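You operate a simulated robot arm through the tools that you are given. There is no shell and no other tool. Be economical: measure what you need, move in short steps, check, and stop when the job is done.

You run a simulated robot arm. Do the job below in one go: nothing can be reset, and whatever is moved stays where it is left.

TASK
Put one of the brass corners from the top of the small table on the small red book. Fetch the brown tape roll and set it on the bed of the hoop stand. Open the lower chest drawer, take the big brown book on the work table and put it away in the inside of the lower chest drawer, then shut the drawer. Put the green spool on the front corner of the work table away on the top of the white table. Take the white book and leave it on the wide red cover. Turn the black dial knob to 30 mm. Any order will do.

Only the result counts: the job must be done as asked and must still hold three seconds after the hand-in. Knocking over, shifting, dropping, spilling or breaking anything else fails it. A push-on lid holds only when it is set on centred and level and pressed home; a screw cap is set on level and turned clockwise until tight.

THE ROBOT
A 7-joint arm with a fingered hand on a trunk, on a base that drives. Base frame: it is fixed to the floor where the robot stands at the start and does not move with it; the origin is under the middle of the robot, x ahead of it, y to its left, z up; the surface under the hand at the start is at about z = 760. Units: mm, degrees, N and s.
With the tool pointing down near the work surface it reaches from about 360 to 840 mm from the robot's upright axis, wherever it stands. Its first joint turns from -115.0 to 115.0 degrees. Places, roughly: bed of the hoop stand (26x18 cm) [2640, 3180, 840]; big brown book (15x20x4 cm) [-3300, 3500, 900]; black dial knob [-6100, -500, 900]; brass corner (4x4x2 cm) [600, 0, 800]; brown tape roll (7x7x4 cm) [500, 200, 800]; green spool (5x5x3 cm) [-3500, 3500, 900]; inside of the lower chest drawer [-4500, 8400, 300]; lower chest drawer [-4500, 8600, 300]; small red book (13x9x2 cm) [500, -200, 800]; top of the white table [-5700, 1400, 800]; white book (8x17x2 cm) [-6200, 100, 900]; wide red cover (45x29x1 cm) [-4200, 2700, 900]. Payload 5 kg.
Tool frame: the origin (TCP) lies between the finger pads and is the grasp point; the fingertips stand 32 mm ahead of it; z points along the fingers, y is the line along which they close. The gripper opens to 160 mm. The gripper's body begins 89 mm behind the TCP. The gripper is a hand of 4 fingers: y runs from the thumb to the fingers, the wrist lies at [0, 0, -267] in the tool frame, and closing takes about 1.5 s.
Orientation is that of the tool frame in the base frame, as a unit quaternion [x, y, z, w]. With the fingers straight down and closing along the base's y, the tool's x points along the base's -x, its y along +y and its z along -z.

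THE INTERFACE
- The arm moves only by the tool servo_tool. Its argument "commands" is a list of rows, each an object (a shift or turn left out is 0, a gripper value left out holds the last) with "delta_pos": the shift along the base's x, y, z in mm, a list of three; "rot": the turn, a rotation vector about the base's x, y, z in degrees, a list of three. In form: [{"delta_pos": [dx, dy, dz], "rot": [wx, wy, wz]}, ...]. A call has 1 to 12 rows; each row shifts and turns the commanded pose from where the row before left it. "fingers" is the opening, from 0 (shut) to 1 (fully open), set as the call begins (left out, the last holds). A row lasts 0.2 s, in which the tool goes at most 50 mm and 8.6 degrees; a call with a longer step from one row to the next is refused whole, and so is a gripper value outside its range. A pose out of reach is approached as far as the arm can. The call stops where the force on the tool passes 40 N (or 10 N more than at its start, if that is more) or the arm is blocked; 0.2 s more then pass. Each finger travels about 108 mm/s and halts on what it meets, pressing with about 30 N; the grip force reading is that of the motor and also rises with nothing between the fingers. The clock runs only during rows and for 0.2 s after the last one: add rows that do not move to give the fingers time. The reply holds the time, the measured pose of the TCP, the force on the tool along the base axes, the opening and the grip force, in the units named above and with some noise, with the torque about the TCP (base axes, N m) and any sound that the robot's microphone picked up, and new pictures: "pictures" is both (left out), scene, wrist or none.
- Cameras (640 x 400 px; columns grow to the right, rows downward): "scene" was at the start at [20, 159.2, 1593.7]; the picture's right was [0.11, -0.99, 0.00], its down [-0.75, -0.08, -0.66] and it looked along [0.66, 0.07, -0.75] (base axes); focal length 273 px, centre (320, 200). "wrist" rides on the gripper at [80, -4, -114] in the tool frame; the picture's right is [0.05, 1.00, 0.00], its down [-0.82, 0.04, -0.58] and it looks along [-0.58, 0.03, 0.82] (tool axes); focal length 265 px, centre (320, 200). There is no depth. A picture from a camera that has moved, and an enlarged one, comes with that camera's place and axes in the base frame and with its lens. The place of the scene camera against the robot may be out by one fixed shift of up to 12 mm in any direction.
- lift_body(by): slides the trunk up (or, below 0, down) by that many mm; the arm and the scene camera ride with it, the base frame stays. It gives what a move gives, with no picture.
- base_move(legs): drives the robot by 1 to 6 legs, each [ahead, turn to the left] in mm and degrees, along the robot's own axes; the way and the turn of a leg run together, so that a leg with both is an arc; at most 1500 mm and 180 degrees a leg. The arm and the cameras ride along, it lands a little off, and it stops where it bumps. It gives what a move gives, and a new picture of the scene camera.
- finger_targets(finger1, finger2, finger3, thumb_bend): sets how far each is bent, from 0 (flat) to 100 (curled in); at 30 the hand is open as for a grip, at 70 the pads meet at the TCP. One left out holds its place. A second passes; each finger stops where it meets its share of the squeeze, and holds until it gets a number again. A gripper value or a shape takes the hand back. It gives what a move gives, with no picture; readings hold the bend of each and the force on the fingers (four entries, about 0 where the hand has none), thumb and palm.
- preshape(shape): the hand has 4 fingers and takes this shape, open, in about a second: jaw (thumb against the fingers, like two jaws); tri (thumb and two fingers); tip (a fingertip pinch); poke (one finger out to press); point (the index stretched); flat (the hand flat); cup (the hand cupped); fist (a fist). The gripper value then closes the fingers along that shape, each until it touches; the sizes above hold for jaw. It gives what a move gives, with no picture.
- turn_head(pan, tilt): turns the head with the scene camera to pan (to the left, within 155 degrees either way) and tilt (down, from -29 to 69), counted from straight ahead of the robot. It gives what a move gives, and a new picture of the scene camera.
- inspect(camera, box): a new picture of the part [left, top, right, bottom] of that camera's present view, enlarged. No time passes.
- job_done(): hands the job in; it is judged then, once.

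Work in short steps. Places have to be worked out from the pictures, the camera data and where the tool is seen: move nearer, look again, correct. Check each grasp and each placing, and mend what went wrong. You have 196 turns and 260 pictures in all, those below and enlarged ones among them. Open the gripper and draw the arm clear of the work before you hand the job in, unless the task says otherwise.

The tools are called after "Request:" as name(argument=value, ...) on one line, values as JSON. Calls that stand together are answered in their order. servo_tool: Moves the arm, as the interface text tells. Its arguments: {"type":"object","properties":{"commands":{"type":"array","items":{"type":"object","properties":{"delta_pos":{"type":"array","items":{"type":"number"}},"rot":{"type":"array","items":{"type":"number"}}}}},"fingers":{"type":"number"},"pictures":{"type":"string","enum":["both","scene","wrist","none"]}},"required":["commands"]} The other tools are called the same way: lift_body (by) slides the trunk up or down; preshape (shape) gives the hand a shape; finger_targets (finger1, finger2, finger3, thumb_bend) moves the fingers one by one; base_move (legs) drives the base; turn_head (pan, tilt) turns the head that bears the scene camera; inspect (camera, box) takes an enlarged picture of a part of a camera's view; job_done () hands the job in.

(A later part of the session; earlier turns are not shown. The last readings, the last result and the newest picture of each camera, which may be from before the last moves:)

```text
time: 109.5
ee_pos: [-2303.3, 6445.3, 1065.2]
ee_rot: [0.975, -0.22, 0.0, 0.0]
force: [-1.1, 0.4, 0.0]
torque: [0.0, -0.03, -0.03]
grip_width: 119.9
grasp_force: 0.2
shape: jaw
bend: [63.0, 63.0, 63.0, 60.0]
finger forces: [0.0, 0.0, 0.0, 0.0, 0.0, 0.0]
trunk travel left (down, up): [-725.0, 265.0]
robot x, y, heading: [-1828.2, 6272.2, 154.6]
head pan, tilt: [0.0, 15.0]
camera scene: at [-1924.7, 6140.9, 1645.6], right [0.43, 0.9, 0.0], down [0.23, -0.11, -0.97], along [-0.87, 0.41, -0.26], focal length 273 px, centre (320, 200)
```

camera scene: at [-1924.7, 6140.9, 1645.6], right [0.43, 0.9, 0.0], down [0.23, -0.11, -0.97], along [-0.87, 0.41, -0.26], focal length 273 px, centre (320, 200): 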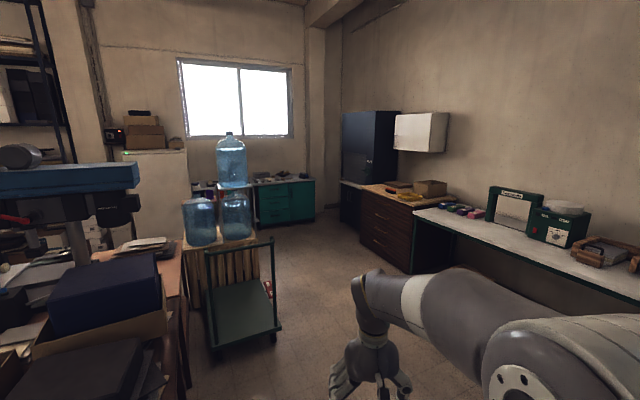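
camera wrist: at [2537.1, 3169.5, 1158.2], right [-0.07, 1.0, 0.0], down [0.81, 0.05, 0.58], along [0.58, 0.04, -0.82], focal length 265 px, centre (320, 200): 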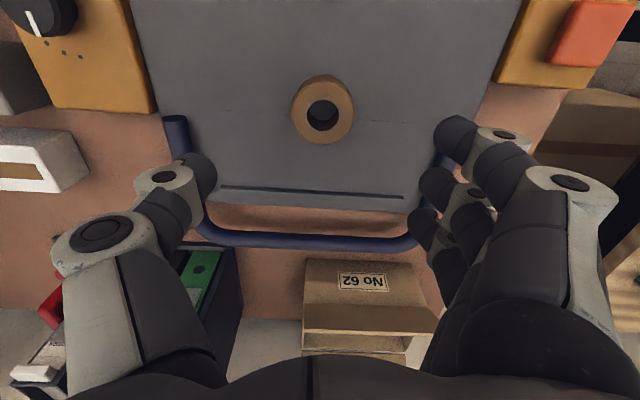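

Chest front is near y≈8300, x −5090…−4050; a trolley stands at about (−3750, 6100–6590). Go around it and face the chest.

Request:
base_move(legs=[[0, -9.5], [1500, 0], [290, 0], [0, 25.5], [1150, 0], [0, -80.5]])

Request:
turn_head(pan=0, tilt=45)

```text
time: 129.5
ee_pos: [-4482.9, 8011.7, 1064.8]
ee_rot: [-0.696, 0.718, 0.0, 0.0]
force: [-0.1, 0.7, 0.0]
torque: [-0.02, -0.01, 0.0]
grip_width: 119.9
grasp_force: 0.0
shape: jaw
bend: [63.0, 63.0, 63.0, 60.0]
finger forces: [0.0, 0.0, 0.1, 0.0, 0.0, 0.0]
trunk travel left (down, up): [-725.0, 265.0]
robot x, y, heading: [-4449.8, 7508.9, 88.1]
head pan, tilt: [0.0, 15.0]
camera scene: at [-4602.9, 7541.4, 1645.6], right [1.0, -0.03, 0.0], down [-0.01, -0.26, -0.97], along [0.03, 0.97, -0.26], focal length 273 px, centre (320, 200)
```

scene: 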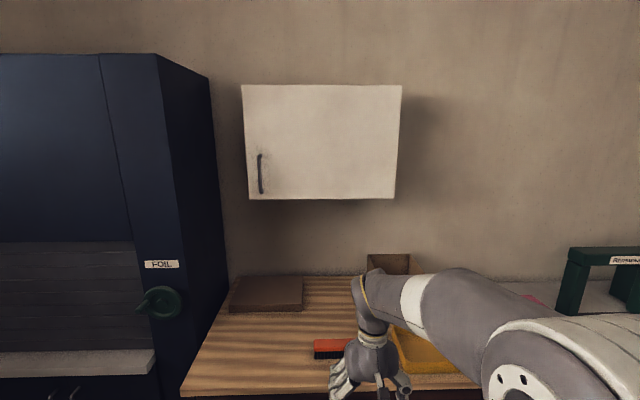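

```text
time: 130.5
ee_pos: [-4482.3, 8011.1, 1065.6]
ee_rot: [-0.696, 0.718, -0.001, 0.0]
force: [-0.1, -0.8, 0.0]
torque: [0.0, -0.03, 0.0]
grip_width: 119.8
grasp_force: 0.0
shape: jaw
bend: [63.0, 63.0, 63.0, 60.0]
finger forces: [0.0, 0.1, 0.0, 0.0, 0.0, 0.1]
trunk travel left (down, up): [-725.0, 265.0]
robot x, y, heading: [-4448.6, 7508.1, 88.1]
head pan, tilt: [0.0, 45.0]
camera scene: at [-4603.4, 7529.3, 1598.8], right [1.0, -0.03, 0.0], down [-0.02, -0.71, -0.71], along [0.02, 0.71, -0.71], focal length 273 px, centre (320, 200)
```

scene: 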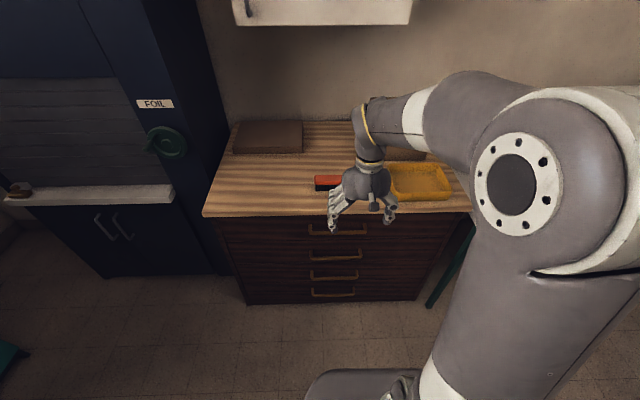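

Four drawers with brass handles; I need accurate heights to decide on the "lower" one. Zoom in.

Request:
inspect(camera="scene", box=[200, 190, 480, 365])

```text
2.29 times, centred on (340, 278) of scene
camera zoom: at [-4603.4, 7529.3, 1598.8], right [1.0, -0.03, 0.0], down [-0.02, -0.71, -0.71], along [0.02, 0.71, -0.71], focal length 624 px, centre (274, 23)
```

zoom: 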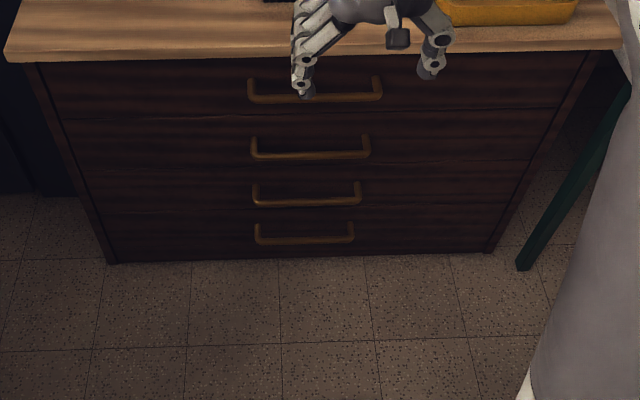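

Boundary heights put the fronts at z≈70–263, 263–447, 447–633, 633–800. The z≈300 hint suggests the third from the top; I'll verify up close. Back off and turn the hand to horizontal (closing vertically).

Request:
base_move(legs=[[-200, 1.9]])

Request:
servo_tool(commands=[{"delta_pos": [0, 15, -5], "rot": [8.2, 0, 0]}, {"delta_pos": [0, 15, -5], "rot": [8.2, 0, 0]}, {"delta_pos": [0, 15, -5], "rot": [8.2, 0, 0]}, {"delta_pos": [0, 15, -5], "rot": [8.2, 0, 0]}, {"delta_pos": [0, 15, -5], "rot": [8.2, 0, 0]}, {"delta_pos": [0, 15, -5], "rot": [8.2, 0, 0]}, {"delta_pos": [0, 15, -5], "rot": [8.2, 0, 0]}, {"delta_pos": [0, 15, -5], "rot": [8.2, 0, 0]}, {"delta_pos": [0, 15, -5], "rot": [8.2, 0, 0]}, {"delta_pos": [0, 15, -5], "rot": [8.2, 0, 0]}, {"delta_pos": [0, 15, -5], "rot": [8, 0, 0]}, {}], fingers=0.5)

```text
time: 132.1
ee_pos: [-4501.8, 7807.1, 1065.3]
ee_rot: [-0.707, 0.707, 0.0, 0.0]
force: [-0.2, -0.2, -0.6]
torque: [0.0, 0.02, 0.0]
grip_width: 119.4
grasp_force: 0.2
shape: jaw
bend: [63.0, 63.0, 63.0, 60.0]
finger forces: [0.0, 0.0, 0.0, 0.0, 0.1, 0.1]
trunk travel left (down, up): [-725.0, 265.0]
robot x, y, heading: [-4453.2, 7305.8, 90.2]
head pan, tilt: [0.0, 45.0]
camera scene: at [-4607.3, 7321.0, 1598.8], right [1.0, 0.0, 0.0], down [0.0, -0.71, -0.71], along [0.0, 0.71, -0.71], focal length 273 px, centre (320, 200)
```

scene: 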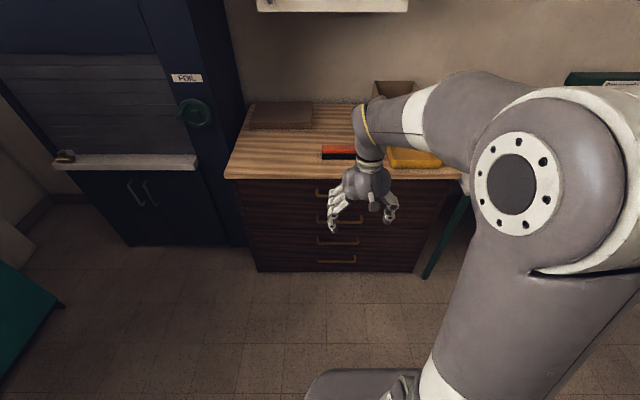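

```text
time: 134.7
ee_pos: [-4475.8, 7915.2, 1034.9]
ee_rot: [-0.6, 0.604, 0.358, 0.383]
force: [-0.7, -0.1, 0.3]
torque: [-0.02, -0.09, -0.1]
grip_width: 79.7
grasp_force: 0.1
shape: jaw
bend: [72.0, 72.0, 72.0, 70.0]
finger forces: [0.0, 0.0, 0.0, 0.1, 0.0, 0.0]
out of reach, approached as far as the arm can: row 5, 6, 7, 9, 10, 11
trunk travel left (down, up): [-725.0, 265.0]
robot x, y, heading: [-4453.1, 7309.1, 90.2]
head pan, tilt: [0.0, 45.0]
camera scene: at [-4611.1, 7321.9, 1598.4], right [1.0, 0.0, 0.0], down [0.0, -0.71, -0.71], along [0.0, 0.71, -0.71], focal length 273 px, centre (320, 200)
camera wrist: at [-4475.0, 7778.4, 1015.9], right [-1.0, 0.0, -0.07], down [-0.07, -0.14, 0.99], along [-0.01, 0.99, 0.14], focal length 265 px, centre (320, 200)
```

scene: 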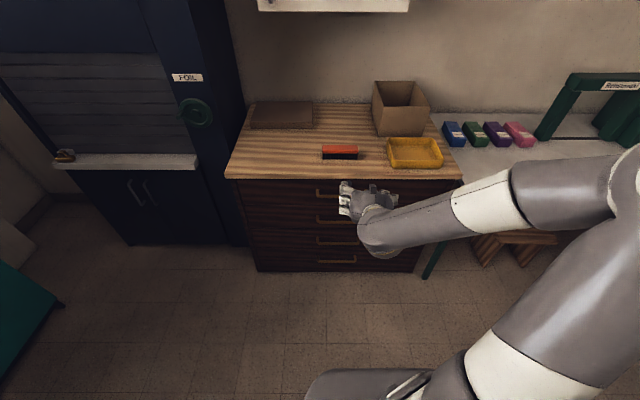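
wrist: 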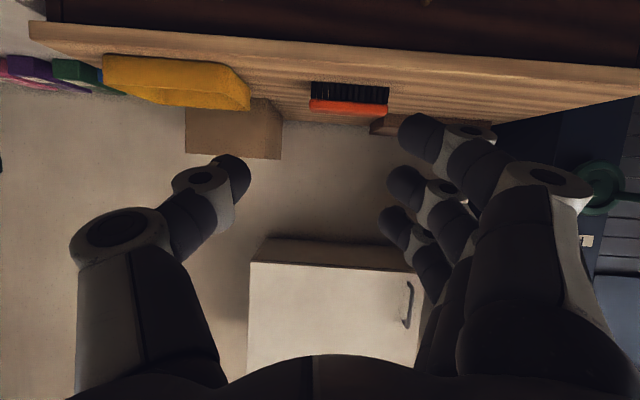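

The wrist only reached ~65° of pitch in this roll. I'll add the roll about the pointing axis (fingers up, thumb down) and see whether the arm follows better.

Request:
servo_tool(commands=[{"rot": [0, 8.2, 0]}, {"rot": [0, 8.2, 0]}, {"rot": [0, 8.2, 0]}, {"rot": [0, 8.2, 0]}, {"rot": [0, 8.2, 0]}, {"rot": [0, 8.2, 0]}, {"rot": [0, 8.2, 0]}, {"rot": [0, 8.2, 0]}, {"rot": [0, 8.2, 0]}, {"rot": [0, 8.2, 0]}, {"rot": [0, 8, 0]}, {}])

```text
time: 137.2
ee_pos: [-4464.0, 7915.5, 1030.9]
ee_rot: [-0.239, 0.709, 0.656, -0.098]
force: [-0.3, -0.1, -0.1]
torque: [-0.05, 0.0, -0.01]
grip_width: 79.6
grasp_force: 0.0
shape: jaw
bend: [72.0, 72.0, 72.0, 70.0]
finger forces: [0.1, 0.1, 0.1, 0.1, 0.0, 0.0]
trunk travel left (down, up): [-725.0, 265.0]
robot x, y, heading: [-4450.0, 7305.5, 90.0]
head pan, tilt: [0.0, 45.0]
stopped in row 12: the arm was blocked; the commanded pose is now the measured one
camera scene: at [-4607.4, 7322.3, 1598.7], right [1.0, 0.0, 0.0], down [0.0, -0.71, -0.71], along [0.0, 0.71, -0.71], focal length 273 px, centre (320, 200)
camera wrist: at [-4481.5, 7777.8, 1028.5], right [-0.26, 0.0, 0.97], down [0.96, -0.13, 0.25], along [0.13, 0.99, 0.03], focal length 265 px, centre (320, 200)
```

scene: 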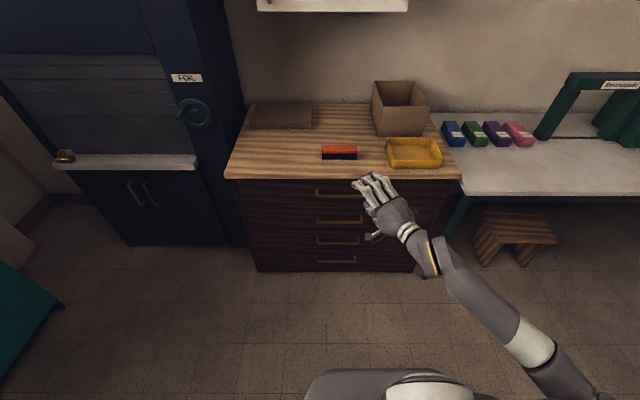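
wrist: 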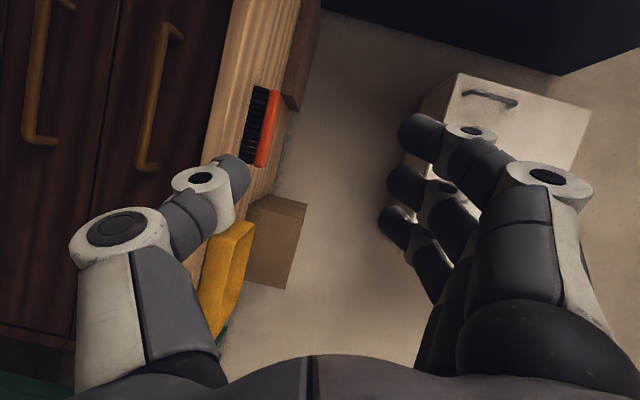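

The hand now is rolled properly, pointing about 27° left of +y. Try to yaw it straight while extending a bit.

Request:
servo_tool(commands=[{"delta_pos": [0, 20, 0], "rot": [0, 0, -5]}, {"delta_pos": [0, 20, 0], "rot": [0, 0, -5]}, {"delta_pos": [0, 20, 0], "rot": [0, 0, -5]}, {"delta_pos": [0, 10, 0], "rot": [0, 0, -5]}, {"delta_pos": [0, 0, 0], "rot": [0, 0, -6]}, {}], pictures="scene")

```text
time: 137.8
ee_pos: [-4423.9, 7943.1, 1047.1]
ee_rot: [-0.307, 0.711, 0.627, 0.084]
force: [0.5, 0.8, 0.2]
torque: [0.03, -0.01, 0.03]
grip_width: 80.0
grasp_force: 0.0
shape: jaw
bend: [72.0, 72.0, 72.0, 70.0]
finger forces: [0.0, 0.0, 0.0, 0.0, 0.0, 0.0]
out of reach, approached as far as the arm can: row 2
trunk travel left (down, up): [-725.0, 265.0]
robot x, y, heading: [-4452.6, 7303.3, 89.9]
head pan, tilt: [0.0, 45.0]
stopped in row 2: the arm was blocked; the commanded pose is now the measured one
camera scene: at [-4606.7, 7321.6, 1598.9], right [1.0, 0.0, 0.0], down [0.0, -0.71, -0.71], along [0.0, 0.71, -0.71], focal length 273 px, centre (320, 200)
```

scene: 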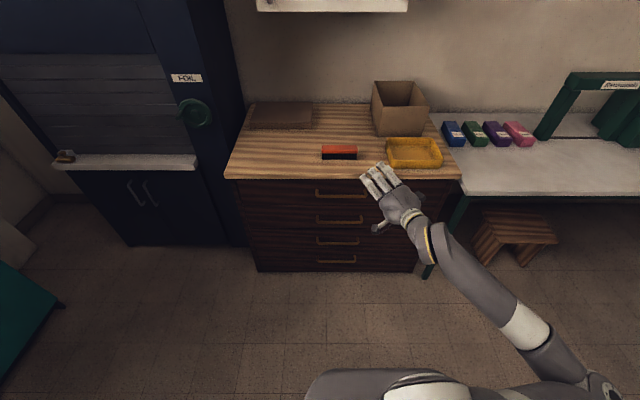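

Fully horizontal hits joint limits. A 45° downward pitch with fingers up-forward is enough to grip the handle bar; rotate to that.

Request:
servo_tool(commands=[{"delta_pos": [-8, 0, 0], "rot": [-5.2, 3.3, -4.27]}, {"delta_pos": [-8, 0, 0], "rot": [-5.2, 3.3, -4.27]}, {"delta_pos": [-8, 0, 0], "rot": [-5.2, 3.3, -4.27]}, {"delta_pos": [-8, 0, 0], "rot": [-5.2, 3.3, -4.27]}, {"delta_pos": [-8, 0, 0], "rot": [-5.2, 3.3, -4.27]}, {"delta_pos": [-8, 0, 0], "rot": [-5.2, 3.3, -4.27]}, {"delta_pos": [-8, 0, 0], "rot": [-5.3, 3.4, -4.3]}, {}, {}])

```text
time: 139.8
ee_pos: [-4424.5, 7944.0, 1045.3]
ee_rot: [-0.308, 0.711, 0.626, 0.084]
force: [-0.3, 0.1, -0.6]
torque: [0.03, -0.01, -0.02]
grip_width: 80.2
grasp_force: 0.0
shape: jaw
bend: [72.0, 72.0, 72.0, 70.0]
finger forces: [0.0, 0.0, 0.1, 0.0, 0.0, 0.0]
out of reach, approached as far as the arm can: row 1, 2, 3, 4, 5, 6, 7
trunk travel left (down, up): [-725.0, 265.0]
robot x, y, heading: [-4450.1, 7309.6, 90.1]
head pan, tilt: [0.0, 45.0]
camera scene: at [-4607.1, 7322.1, 1598.8], right [1.0, 0.0, 0.0], down [0.0, -0.71, -0.71], along [0.0, 0.71, -0.71], focal length 273 px, centre (320, 200)
camera wrist: at [-4455.5, 7810.5, 1026.2], right [-0.58, 0.01, 0.81], down [0.78, -0.27, 0.56], along [0.23, 0.96, 0.15], focal length 265 px, centre (320, 200)
```

scene: 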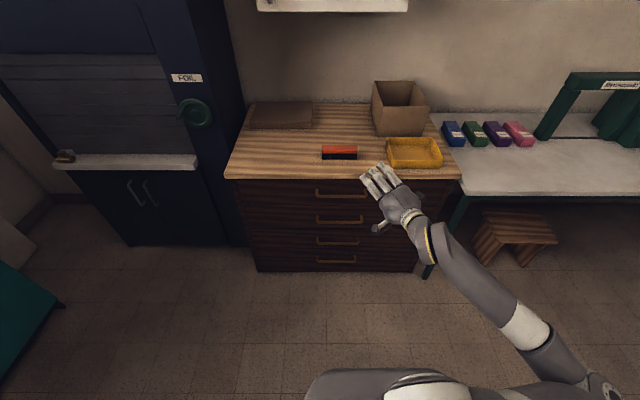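
wrist: 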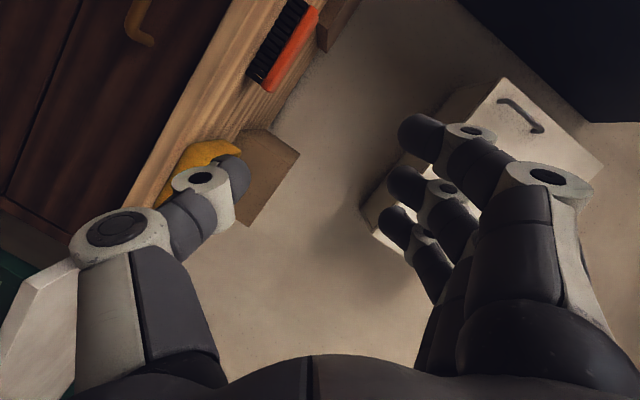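

The arm is stuck at a joint limit; unwind back to the plain tool-down pose first.

Request:
servo_tool(commands=[{"rot": [-8, 0, 0]}, {"rot": [-8, 0, 0]}, {"rot": [-8, 0, 0]}, {"rot": [-8, 0, 0]}, {"rot": [-8, 0, 0]}, {"rot": [-5, 0, 0]}, {}, {}], pictures="none")

Request:
servo_tool(commands=[{"rot": [0, 0, 8.2]}, {"rot": [0, 0, 8.2]}, {"rot": [0, 0, 8.2]}, {"rot": [0, 0, 8.2]}, {"rot": [0, 0, 8.2]}, {"rot": [0, 0, 8.2]}, {"rot": [0, 0, 8.2]}, {"rot": [0, 0, 8.2]}, {"rot": [0, 0, 8.2]}, {"rot": [0, 0, 8.2]}, {"rot": [0, 0, 8]}, {}], pictures="scene")

```text
time: 141.6
ee_pos: [-4424.2, 7943.8, 1045.4]
ee_rot: [-0.314, 0.898, 0.307, -0.04]
force: [0.0, -1.0, -0.3]
torque: [-0.03, -0.01, 0.04]
grip_width: 80.1
grasp_force: 0.1
shape: jaw
bend: [72.0, 72.0, 72.0, 70.0]
finger forces: [0.0, 0.0, 0.0, 0.0, 0.1, 0.1]
trunk travel left (down, up): [-725.0, 265.0]
robot x, y, heading: [-4453.9, 7306.7, 90.2]
head pan, tilt: [0.0, 45.0]
```

```text
time: 144.2
ee_pos: [-4423.5, 7943.0, 1047.4]
ee_rot: [0.857, -0.412, -0.188, 0.246]
force: [0.4, -0.5, -0.9]
torque: [0.0, 0.01, 0.01]
grip_width: 79.9
grasp_force: 0.1
shape: jaw
bend: [72.0, 72.0, 72.0, 70.0]
finger forces: [0.1, 0.0, 0.0, 0.0, 0.1, 0.1]
trunk travel left (down, up): [-725.0, 265.0]
robot x, y, heading: [-4451.0, 7306.3, 90.1]
head pan, tilt: [0.0, 45.0]
camera scene: at [-4607.0, 7322.2, 1598.8], right [1.0, 0.0, 0.0], down [0.0, -0.71, -0.71], along [0.0, 0.71, -0.71], focal length 273 px, centre (320, 200)
```

scene: 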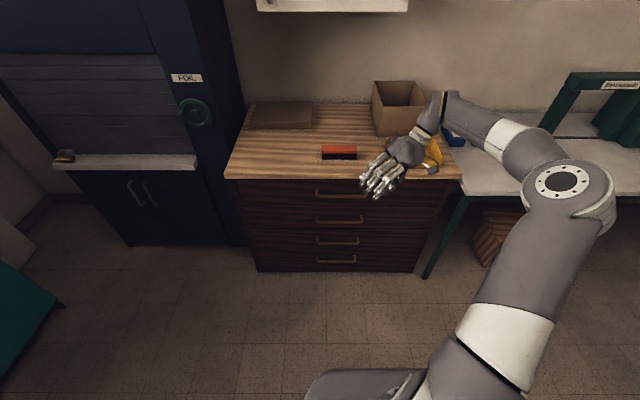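

Out-of-reach rows aren't accumulated, so I compute the correction from the measured pose: return to plain tool-down.

Request:
servo_tool(commands=[{"delta_pos": [-8, -5, 3], "rot": [0.7, -5.2, -5.35]}, {"delta_pos": [-8, -5, 3], "rot": [0.7, -5.2, -5.35]}, {"delta_pos": [-8, -5, 3], "rot": [0.7, -5.2, -5.35]}, {"delta_pos": [-8, -5, 3], "rot": [0.7, -5.2, -5.35]}, {"delta_pos": [-8, -5, 3], "rot": [0.7, -5.2, -5.35]}, {"delta_pos": [-8, -5, 3], "rot": [0.7, -5.2, -5.35]}, {"delta_pos": [-8, -5, 3], "rot": [0.7, -5.2, -5.35]}, {}], pictures="scene")

```text
time: 145.9
ee_pos: [-4479.5, 7909.6, 1065.3]
ee_rot: [-0.705, 0.709, 0.0, 0.0]
force: [-0.2, 0.9, 0.7]
torque: [0.0, -0.03, 0.01]
grip_width: 79.8
grasp_force: 0.1
shape: jaw
bend: [72.0, 72.0, 72.0, 70.0]
finger forces: [0.1, 0.0, 0.0, 0.0, 0.0, 0.1]
trunk travel left (down, up): [-725.0, 265.0]
robot x, y, heading: [-4451.4, 7308.0, 89.8]
head pan, tilt: [0.0, 45.0]
camera scene: at [-4607.0, 7322.3, 1598.8], right [1.0, 0.0, 0.0], down [0.0, -0.71, -0.71], along [0.0, 0.71, -0.71], focal length 273 px, centre (320, 200)
```

scene: 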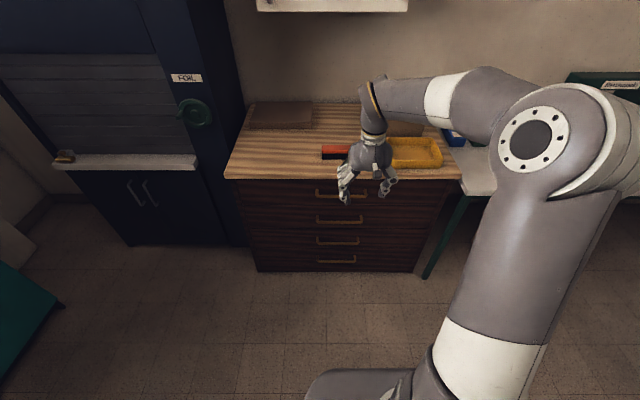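

Back in the natural pose. Now yaw the hand -90° (fingers forward, thumb toward me).

Request:
servo_tool(commands=[{"rot": [0, 0, -8.2]}, {"rot": [0, 0, -8.2]}, {"rot": [0, 0, -8.2]}, {"rot": [0, 0, -8.2]}, {"rot": [0, 0, -8.2]}, {"rot": [0, 0, -8.2]}, {"rot": [0, 0, -8.2]}, {"rot": [0, 0, -8.2]}, {"rot": [0, 0, -8.2]}, {"rot": [0, 0, -8.2]}, {"rot": [0, 0, -8]}, {}], pictures="none")

Request:
servo_tool(commands=[{"rot": [7.5, 0, 0]}, {"rot": [7.5, 0, 0]}, {"rot": [7.5, 0, 0]}, {"rot": [7.5, 0, 0]}, {"rot": [7.5, 0, 0]}, {"rot": [7.5, 0, 0]}, {}])

```text
time: 148.6
ee_pos: [-4481.2, 7908.5, 1066.9]
ee_rot: [0.003, 1.0, 0.0, 0.001]
force: [-0.2, -0.5, 0.4]
torque: [0.01, -0.01, 0.0]
grip_width: 80.0
grasp_force: 0.0
shape: jaw
bend: [72.0, 72.0, 72.0, 70.0]
finger forces: [0.1, 0.0, 0.0, 0.0, 0.0, 0.0]
trunk travel left (down, up): [-725.0, 265.0]
robot x, y, heading: [-4454.7, 7304.0, 90.2]
head pan, tilt: [0.0, 45.0]
```

```text
time: 150.2
ee_pos: [-4477.1, 7909.8, 1068.2]
ee_rot: [0.003, 0.932, 0.363, 0.008]
force: [0.4, 0.3, -0.2]
torque: [-0.02, 0.0, 0.02]
grip_width: 79.9
grasp_force: 0.1
shape: jaw
bend: [72.0, 72.0, 72.0, 70.0]
finger forces: [0.1, 0.1, 0.0, 0.0, 0.1, 0.1]
out of reach, approached as far as the arm can: row 6
trunk travel left (down, up): [-725.0, 265.0]
robot x, y, heading: [-4452.2, 7305.0, 90.3]
head pan, tilt: [0.0, 45.0]
camera scene: at [-4607.3, 7322.0, 1598.7], right [1.0, 0.0, 0.0], down [0.0, -0.71, -0.71], along [0.0, 0.71, -0.71], focal length 273 px, centre (320, 200)
camera wrist: at [-4559.6, 7831.2, 1149.3], right [-0.05, 0.74, 0.68], down [0.81, -0.37, 0.46], along [0.59, 0.57, -0.58], focal length 265 px, centre (320, 200)
```

scene: 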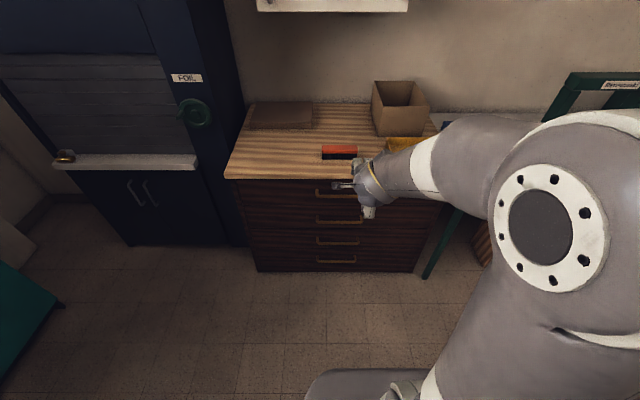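
wrist: 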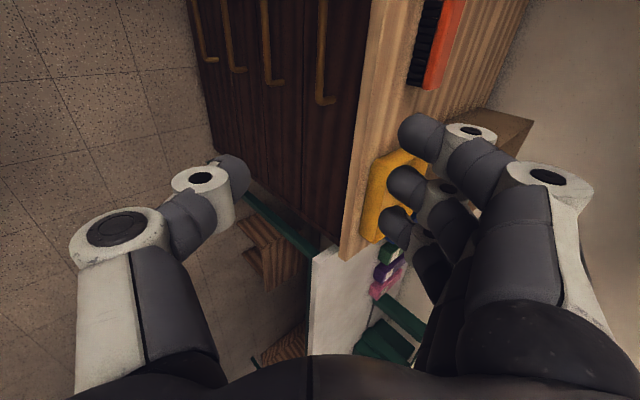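

Pitched 42° with fingers up-forward. Lower the trunk so the hand is near the lower handles, and look.

Request:
lift_body(by=-600)

Request:
inspect(camera="wrist", box=[0, 0, 640, 400])

Request:
turn_head(pan=0, tilt=35)

```text
refused: -600 is not a number from -400 to 400
```

```text
1.00 times, centred on (320, 200) of wrist (not enlarged: the box is as wide or as high as the picture)
camera zoom: at [-4559.6, 7831.2, 1149.3], right [-0.05, 0.74, 0.68], down [0.81, -0.37, 0.46], along [0.59, 0.57, -0.58], focal length 265 px, centre (320, 200)
```

zoom: 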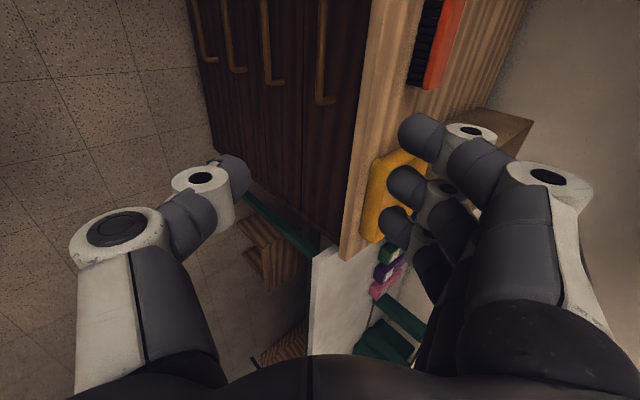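

```text
time: 150.9
ee_pos: [-4477.2, 7909.4, 1069.1]
ee_rot: [0.004, 0.932, 0.362, 0.007]
force: [0.4, -0.2, 0.5]
torque: [-0.03, -0.01, -0.02]
grip_width: 80.3
grasp_force: 0.1
shape: jaw
bend: [72.0, 72.0, 72.0, 70.0]
finger forces: [0.1, 0.0, 0.0, 0.0, 0.0, 0.0]
trunk travel left (down, up): [-725.0, 265.0]
robot x, y, heading: [-4452.9, 7309.6, 89.9]
head pan, tilt: [0.0, 35.0]
camera scene: at [-4607.3, 7328.8, 1613.5], right [1.0, 0.0, 0.0], down [0.0, -0.57, -0.82], along [0.0, 0.82, -0.57], focal length 273 px, centre (320, 200)
```

scene: 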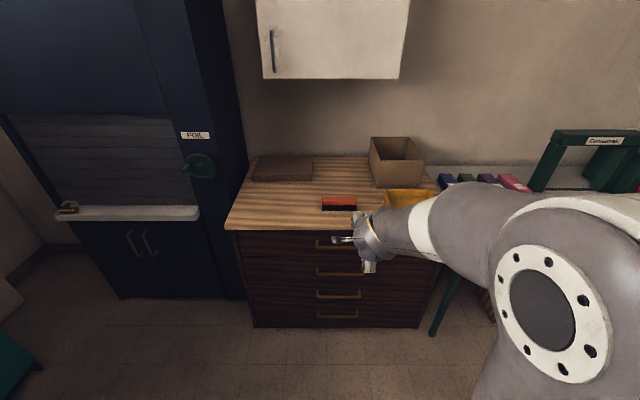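

Request:
lift_body(by=-400)

Request:
lift_body(by=-200)

Request:
turn_head(pan=0, tilt=35)

Request:
inspect(camera="wrist", box=[0, 0, 640, 400])

```text
time: 154.7
ee_pos: [-4477.9, 7909.6, 667.4]
ee_rot: [0.004, 0.932, 0.362, 0.008]
force: [0.0, 0.1, 0.3]
torque: [-0.02, 0.01, -0.02]
grip_width: 80.1
grasp_force: 0.1
shape: jaw
bend: [72.0, 72.0, 72.0, 70.0]
finger forces: [0.0, 0.0, 0.0, 0.0, 0.1, 0.0]
trunk travel left (down, up): [-325.0, 665.0]
robot x, y, heading: [-4450.5, 7306.8, 89.9]
head pan, tilt: [0.0, 35.0]
```

```text
time: 156.9
ee_pos: [-4477.7, 7909.9, 468.2]
ee_rot: [0.004, 0.932, 0.362, 0.007]
force: [0.4, 0.8, -0.4]
torque: [-0.03, 0.0, 0.01]
grip_width: 79.9
grasp_force: 0.1
shape: jaw
bend: [72.0, 72.0, 72.0, 70.0]
finger forces: [0.0, 0.0, 0.0, 0.0, 0.0, 0.0]
trunk travel left (down, up): [-125.0, 865.0]
robot x, y, heading: [-4453.1, 7307.3, 90.2]
head pan, tilt: [0.0, 35.0]
```

```text
time: 157.5
ee_pos: [-4477.8, 7909.9, 467.9]
ee_rot: [0.004, 0.932, 0.362, 0.007]
force: [0.4, 0.4, 0.4]
torque: [0.01, -0.02, 0.01]
grip_width: 80.1
grasp_force: 0.0
shape: jaw
bend: [72.0, 72.0, 72.0, 70.0]
finger forces: [0.0, 0.1, 0.0, 0.0, 0.1, 0.0]
trunk travel left (down, up): [-125.0, 865.0]
robot x, y, heading: [-4453.1, 7309.9, 90.1]
head pan, tilt: [0.0, 35.0]
camera scene: at [-4607.3, 7328.9, 1013.6], right [1.0, 0.0, 0.0], down [0.0, -0.57, -0.82], along [0.0, 0.82, -0.57], focal length 273 px, centre (320, 200)
```

scene: 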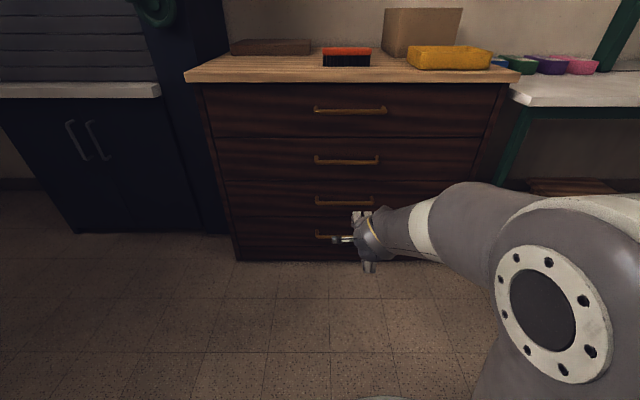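

```text
1.00 times, centred on (320, 200) of wrist (not enlarged: the box is as wide or as high as the picture)
camera zoom: at [-4559.6, 7831.5, 549.2], right [-0.05, 0.74, 0.67], down [0.81, -0.37, 0.46], along [0.59, 0.57, -0.58], focal length 265 px, centre (320, 200)
```

zoom: 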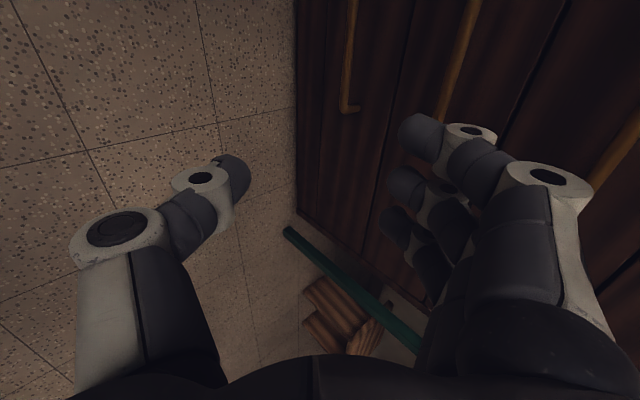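

Zoom to see the drawer fronts' gaps.

Request:
inspect(camera="scene", box=[190, 70, 510, 270])

Request:
inspect(camera="scene", box=[200, 170, 360, 270])

```text
2.00 times, centred on (350, 170) of scene
camera zoom: at [-4607.3, 7328.9, 1013.6], right [1.0, 0.0, 0.0], down [0.0, -0.57, -0.82], along [0.0, 0.82, -0.57], focal length 546 px, centre (260, 260)
```

zoom: 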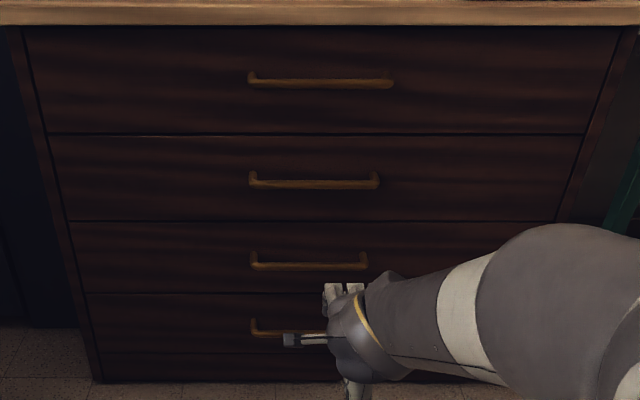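

```text
4.00 times, centred on (280, 220) of scene
camera zoom: at [-4607.3, 7328.9, 1013.6], right [1.0, 0.0, 0.0], down [0.0, -0.57, -0.82], along [0.0, 0.82, -0.57], focal length 1092 px, centre (480, 120)
```

zoom: 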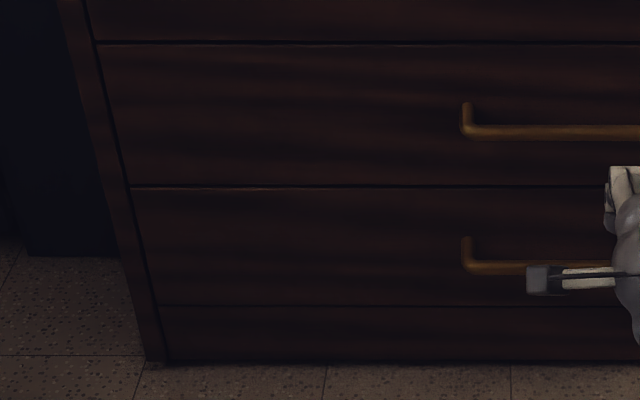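

Geometry: third drawer z≈283–461 (fits the z≈300 hint), bar of its handle at about y 8205, z 390, x −4627…−4395. Drive forward 225 mm with fingers nearly closed and look.

Request:
base_move(legs=[[222, 0]])

Request:
servo_tool(commands=[{"delta_pos": [-30, 0, 0]}, {}, {}, {}], fingers=0.25, pictures="wrist")

```text
time: 159.2
ee_pos: [-4477.7, 8130.6, 467.9]
ee_rot: [0.004, 0.932, 0.362, 0.007]
force: [-0.1, -0.4, 0.2]
torque: [-0.01, 0.02, 0.0]
grip_width: 80.0
grasp_force: 0.0
shape: jaw
bend: [72.0, 72.0, 72.0, 70.0]
finger forces: [0.1, 0.1, 0.0, 0.1, 0.1, 0.0]
trunk travel left (down, up): [-125.0, 865.0]
robot x, y, heading: [-4453.2, 7528.0, 89.9]
head pan, tilt: [0.0, 35.0]
camera scene: at [-4607.5, 7551.0, 1013.6], right [1.0, 0.0, 0.0], down [0.0, -0.57, -0.82], along [0.0, 0.82, -0.57], focal length 273 px, centre (320, 200)
```

scene: 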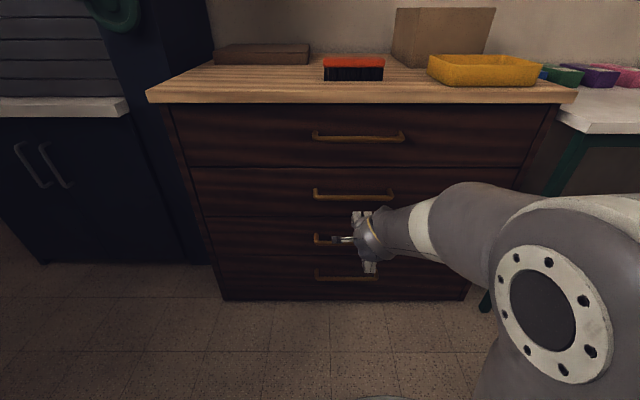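

```text
time: 160.2
ee_pos: [-4505.8, 8130.9, 468.1]
ee_rot: [0.004, 0.932, 0.362, 0.007]
force: [0.8, -0.2, -1.2]
torque: [0.01, 0.0, 0.02]
grip_width: 40.2
grasp_force: 0.1
shape: jaw
bend: [73.0, 73.0, 73.0, 70.0]
finger forces: [0.1, 0.0, 0.0, 0.0, 0.0, 0.0]
trunk travel left (down, up): [-125.0, 865.0]
robot x, y, heading: [-4451.3, 7529.1, 90.0]
head pan, tilt: [0.0, 35.0]
camera wrist: at [-4589.3, 8053.3, 549.6], right [-0.05, 0.74, 0.67], down [0.81, -0.37, 0.46], along [0.59, 0.57, -0.58], focal length 265 px, centre (320, 200)
```

wrist: 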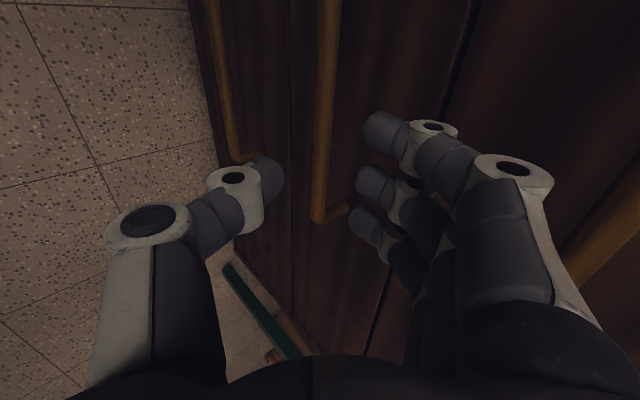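

The bar is centred between thumb and fingers. Advance ~95 mm along the pointing direction.

Request:
servo_tool(commands=[{"delta_pos": [0, 20.3, -22.1]}, {"delta_pos": [0, 20.3, -22.1]}, {"delta_pos": [0, 13.5, -14.7]}, {"delta_pos": [0, 6.8, -7.4]}, {"delta_pos": [0, 3.4, -3.7]}, {}], pictures="wrist")

```text
time: 161.6
ee_pos: [-4507.2, 8195.7, 398.6]
ee_rot: [0.004, 0.932, 0.362, 0.007]
force: [1.2, -1.7, 1.0]
torque: [0.01, 0.0, -0.01]
grip_width: 40.1
grasp_force: 0.1
shape: jaw
bend: [73.0, 73.0, 73.0, 70.0]
finger forces: [0.9, 0.3, 0.0, 0.0, 0.1, 0.1]
trunk travel left (down, up): [-125.0, 865.0]
robot x, y, heading: [-4454.6, 7527.3, 90.1]
head pan, tilt: [0.0, 35.0]
camera wrist: at [-4589.4, 8118.2, 479.7], right [-0.05, 0.74, 0.67], down [0.81, -0.37, 0.46], along [0.59, 0.57, -0.58], focal length 265 px, centre (320, 200)
```

wrist: 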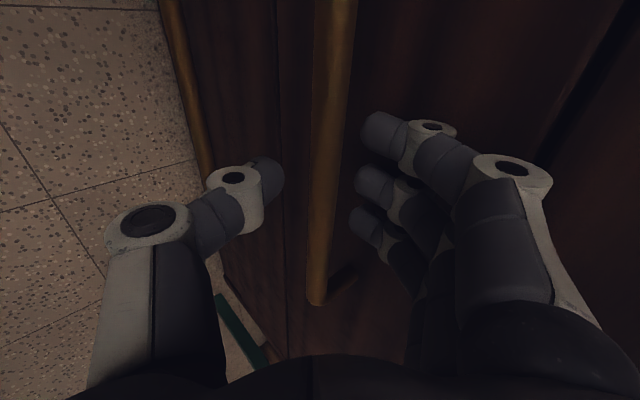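

Fingers just reach the front face with the bar between them. Close.

Request:
servo_tool(commands=[{}, {}, {}, {}, {}, {}], fingers=0, pictures="wrist")

```text
time: 163.0
ee_pos: [-4506.1, 8196.0, 396.3]
ee_rot: [0.003, 0.932, 0.362, 0.007]
force: [1.0, 1.9, -15.0]
torque: [-0.14, -0.1, 0.22]
grip_width: 3.2
grasp_force: 29.7
shape: jaw
bend: [75.0, 70.0, 70.0, 71.0]
finger forces: [2.3, 9.1, 9.1, 0.1, 27.8, 0.1]
trunk travel left (down, up): [-125.0, 865.0]
robot x, y, heading: [-4454.8, 7528.0, 89.9]
head pan, tilt: [0.0, 35.0]
camera wrist: at [-4589.4, 8118.3, 478.5], right [-0.05, 0.74, 0.67], down [0.81, -0.37, 0.46], along [0.59, 0.57, -0.58], focal length 265 px, centre (320, 200)
```

wrist: 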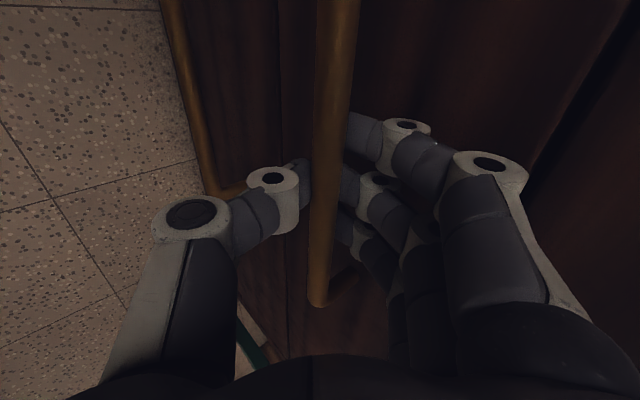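

Gripped the bar. Test-pull 40 mm toward -y with the arm.

Request:
servo_tool(commands=[{"delta_pos": [0, -10, 0]}, {"delta_pos": [0, -15, 0]}, {"delta_pos": [0, -15, 0]}, {}], pictures="both")

```text
time: 164.0
ee_pos: [-4505.6, 8156.1, 398.1]
ee_rot: [0.003, 0.932, 0.361, 0.007]
force: [-3.9, -1.1, -16.0]
torque: [-0.16, -0.08, 0.22]
grip_width: 2.7
grasp_force: 30.0
shape: jaw
bend: [75.0, 70.0, 70.0, 71.0]
finger forces: [1.9, 8.8, 8.5, 0.1, 29.0, 0.0]
trunk travel left (down, up): [-125.0, 865.0]
robot x, y, heading: [-4456.5, 7527.6, 90.1]
head pan, tilt: [0.0, 35.0]
camera scene: at [-4607.7, 7551.7, 1013.5], right [1.0, 0.0, 0.0], down [0.0, -0.57, -0.82], along [0.0, 0.82, -0.57], focal length 273 px, centre (320, 200)
camera wrist: at [-4589.3, 8077.9, 478.6], right [-0.05, 0.74, 0.67], down [0.81, -0.37, 0.46], along [0.59, 0.57, -0.58], focal length 265 px, centre (320, 200)
```

scene: 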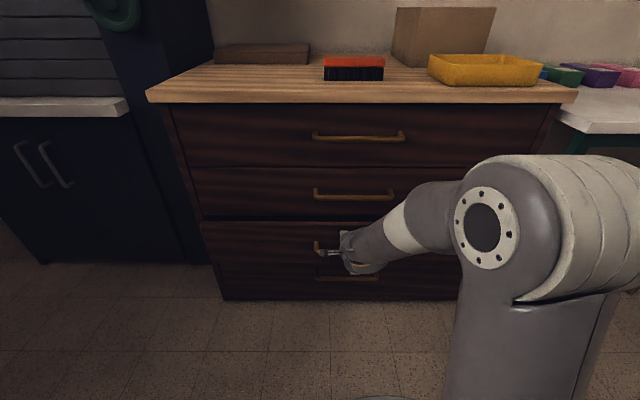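
wrist: 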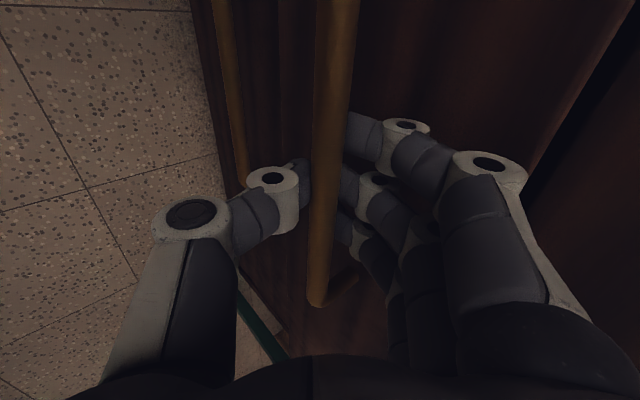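

Drawer 3 opens – it's operable. Pull it further by driving back 300 mm.

Request:
base_move(legs=[[-320, 0]])

```text
time: 166.1
ee_pos: [-4508.3, 7833.3, 396.8]
ee_rot: [0.002, 0.932, 0.362, 0.007]
force: [-7.8, -4.2, -15.4]
torque: [-0.15, -0.04, 0.31]
grip_width: 2.7
grasp_force: 29.9
shape: jaw
bend: [75.0, 69.0, 69.0, 71.0]
finger forces: [1.9, 8.4, 8.4, 0.0, 29.3, 0.0]
trunk travel left (down, up): [-125.0, 865.0]
robot x, y, heading: [-4451.3, 7208.9, 90.0]
head pan, tilt: [0.0, 35.0]
camera scene: at [-4607.4, 7229.1, 1013.5], right [1.0, 0.0, 0.0], down [0.0, -0.57, -0.82], along [0.0, 0.82, -0.57], focal length 273 px, centre (320, 200)
```

scene: 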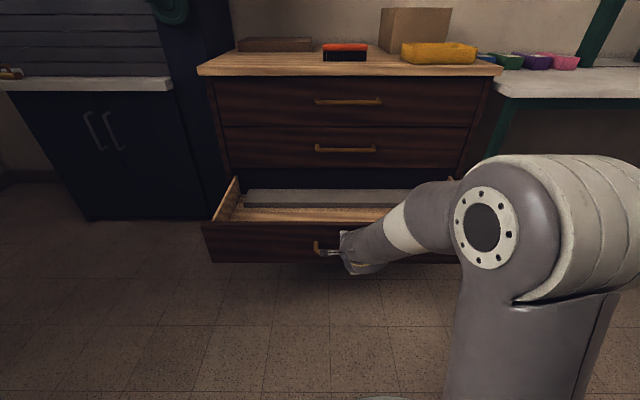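

Drawer is open ~360 mm; something grey lies in its back part. Release the handle and back out along the pointing axis.

Request:
servo_tool(commands=[{}, {}, {}, {"delta_pos": [0, -20.3, 22.1]}, {"delta_pos": [0, -20.3, 22.1]}, {"delta_pos": [0, -20.3, 22.1]}, {"delta_pos": [0, -20.3, 22.1]}, {}], fingers=0.3, pictures="none")

Request:
lift_body(by=400)

Request:
lift_body(by=200)

Request:
turn_head(pan=0, tilt=50)

```text
time: 167.9
ee_pos: [-4506.2, 7753.9, 486.7]
ee_rot: [0.002, 0.932, 0.362, 0.006]
force: [-0.8, -1.0, -0.2]
torque: [-0.03, -0.01, 0.01]
grip_width: 47.7
grasp_force: 0.0
shape: jaw
bend: [73.0, 73.0, 73.0, 70.0]
finger forces: [0.0, 0.0, 0.0, 0.1, 0.1, 0.0]
trunk travel left (down, up): [-125.0, 865.0]
robot x, y, heading: [-4449.5, 7205.2, 90.0]
head pan, tilt: [0.0, 35.0]
```

```text
time: 171.8
ee_pos: [-4506.7, 7752.9, 886.4]
ee_rot: [0.002, 0.932, 0.362, 0.007]
force: [-0.5, -0.2, 0.2]
torque: [0.0, -0.01, 0.0]
grip_width: 47.7
grasp_force: 0.0
shape: jaw
bend: [73.0, 73.0, 73.0, 70.0]
finger forces: [0.0, 0.1, 0.0, 0.1, 0.0, 0.1]
trunk travel left (down, up): [-525.0, 465.0]
robot x, y, heading: [-4449.3, 7206.3, 89.9]
head pan, tilt: [0.0, 35.0]
```

```text
time: 173.9
ee_pos: [-4506.7, 7752.3, 1085.9]
ee_rot: [0.003, 0.932, 0.363, 0.006]
force: [-0.8, 0.2, 0.8]
torque: [0.02, -0.02, 0.0]
grip_width: 47.5
grasp_force: 0.0
shape: jaw
bend: [73.0, 73.0, 73.0, 70.0]
finger forces: [0.1, 0.0, 0.0, 0.0, 0.1, 0.1]
trunk travel left (down, up): [-725.0, 265.0]
robot x, y, heading: [-4452.7, 7207.8, 90.1]
head pan, tilt: [0.0, 35.0]
```

```text
time: 174.7
ee_pos: [-4506.6, 7752.2, 1087.7]
ee_rot: [0.003, 0.932, 0.362, 0.007]
force: [-0.3, 0.4, -0.1]
torque: [0.0, 0.02, 0.01]
grip_width: 47.5
grasp_force: 0.2
shape: jaw
bend: [73.0, 73.0, 73.0, 70.0]
finger forces: [0.1, 0.0, 0.0, 0.1, 0.1, 0.0]
trunk travel left (down, up): [-725.0, 265.0]
robot x, y, heading: [-4452.0, 7207.4, 90.4]
head pan, tilt: [0.0, 50.0]
camera scene: at [-4607.1, 7217.3, 1591.9], right [1.0, 0.0, 0.0], down [0.0, -0.77, -0.64], along [0.0, 0.64, -0.77], focal length 273 px, centre (320, 200)
```

scene: 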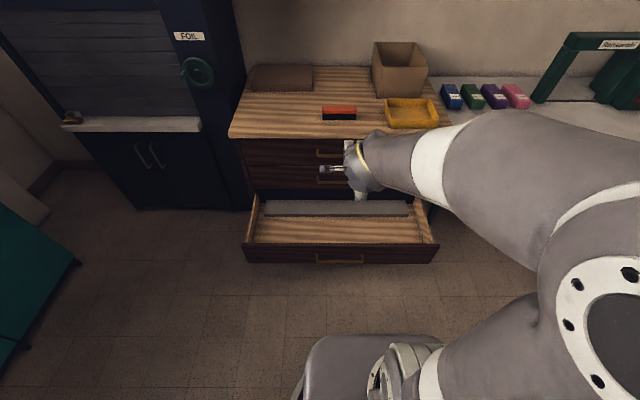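

The free drawer floor is about y 7915–8185 (x wide), z≈300. Restore the hand to tool-down before driving to the work table.

Request:
servo_tool(commands=[{"rot": [-7.1, 0, 0]}, {"rot": [-7.1, 0, 0]}, {"rot": [-7.1, 0, 0]}, {"rot": [-7.1, 0, 0]}, {"rot": [-7.1, 0, 0]}, {"rot": [-7.1, 0, 0]}, {}], pictures="none")

Request:
servo_tool(commands=[{"rot": [0, 0, 8.2]}, {"rot": [0, 0, 8.2]}, {"rot": [0, 0, 8.2]}, {"rot": [0, 0, 8.2]}, {"rot": [0, 0, 8.2]}, {"rot": [0, 0, 8.2]}, {"rot": [0, 0, 8.2]}, {"rot": [0, 0, 8.2]}, {"rot": [0, 0, 8.2]}, {"rot": [0, 0, 8.2]}, {"rot": [0, 0, 8]}, {}], fingers=1, pictures="none")

Request:
turn_head(pan=-150, tilt=25)

Request:
turn_head(pan=140, tilt=25)

```text
time: 176.3
ee_pos: [-4506.8, 7754.4, 1087.0]
ee_rot: [0.0, 1.0, -0.002, 0.007]
force: [-0.3, 0.1, 0.4]
torque: [0.04, 0.02, 0.01]
grip_width: 47.7
grasp_force: 0.2
shape: jaw
bend: [73.0, 73.0, 73.0, 70.0]
finger forces: [0.0, 0.0, 0.0, 0.1, 0.0, 0.0]
trunk travel left (down, up): [-725.0, 265.0]
robot x, y, heading: [-4447.5, 7201.4, 90.0]
head pan, tilt: [0.0, 50.0]
```

```text
time: 178.9
ee_pos: [-4506.4, 7753.1, 1087.0]
ee_rot: [0.708, -0.706, -0.004, -0.006]
force: [0.5, 1.7, -0.2]
torque: [0.04, 0.0, -0.02]
grip_width: 159.7
grasp_force: 0.0
shape: jaw
bend: [30.0, 30.0, 30.0, 30.0]
finger forces: [0.0, 0.1, 0.1, 0.1, 0.0, 0.1]
trunk travel left (down, up): [-725.0, 265.0]
robot x, y, heading: [-4453.8, 7208.2, 89.9]
head pan, tilt: [0.0, 50.0]
```

```text
time: 181.2
ee_pos: [-4506.4, 7754.3, 1087.0]
ee_rot: [0.707, -0.707, -0.004, -0.006]
force: [-0.6, 0.7, -0.7]
torque: [0.0, -0.01, -0.01]
grip_width: 159.9
grasp_force: 0.2
shape: jaw
bend: [30.0, 30.0, 30.0, 30.0]
finger forces: [0.1, 0.1, 0.1, 0.1, 0.0, 0.0]
trunk travel left (down, up): [-725.0, 265.0]
robot x, y, heading: [-4453.7, 7206.2, 90.4]
head pan, tilt: [-150.0, 25.0]
camera scene: at [-4560.6, 7060.6, 1629.3], right [-0.86, -0.5, 0.0], down [-0.21, 0.37, -0.91], along [0.46, -0.78, -0.42], focal length 273 px, centre (320, 200)
```

scene: 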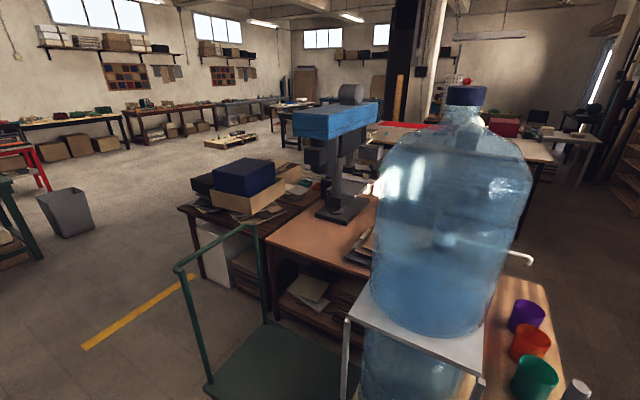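

```text
time: 185.2
ee_pos: [-4505.9, 7753.4, 1087.6]
ee_rot: [-0.707, 0.707, 0.004, 0.007]
force: [0.2, 0.4, 0.2]
torque: [0.01, -0.01, -0.02]
grip_width: 160.0
grasp_force: 0.1
shape: jaw
bend: [30.0, 30.0, 30.0, 30.0]
finger forces: [0.0, 0.1, 0.0, 0.1, 0.1, 0.0]
trunk travel left (down, up): [-725.0, 265.0]
robot x, y, heading: [-4451.0, 7208.4, 90.6]
head pan, tilt: [140.0, 25.0]
camera scene: at [-4666.0, 7069.6, 1629.3], right [-0.77, 0.64, 0.0], down [0.27, 0.32, -0.91], along [-0.58, -0.7, -0.42], focal length 273 px, centre (320, 200)
```

scene: 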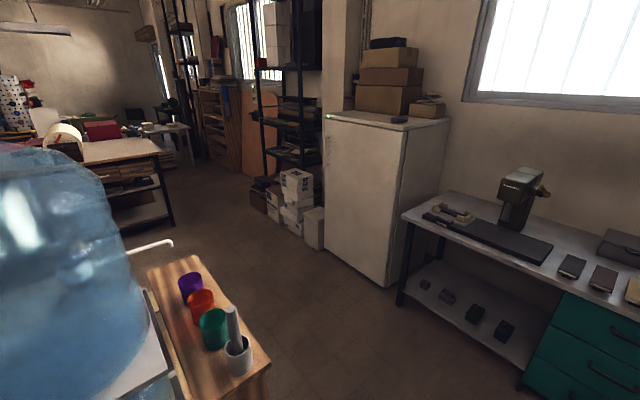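

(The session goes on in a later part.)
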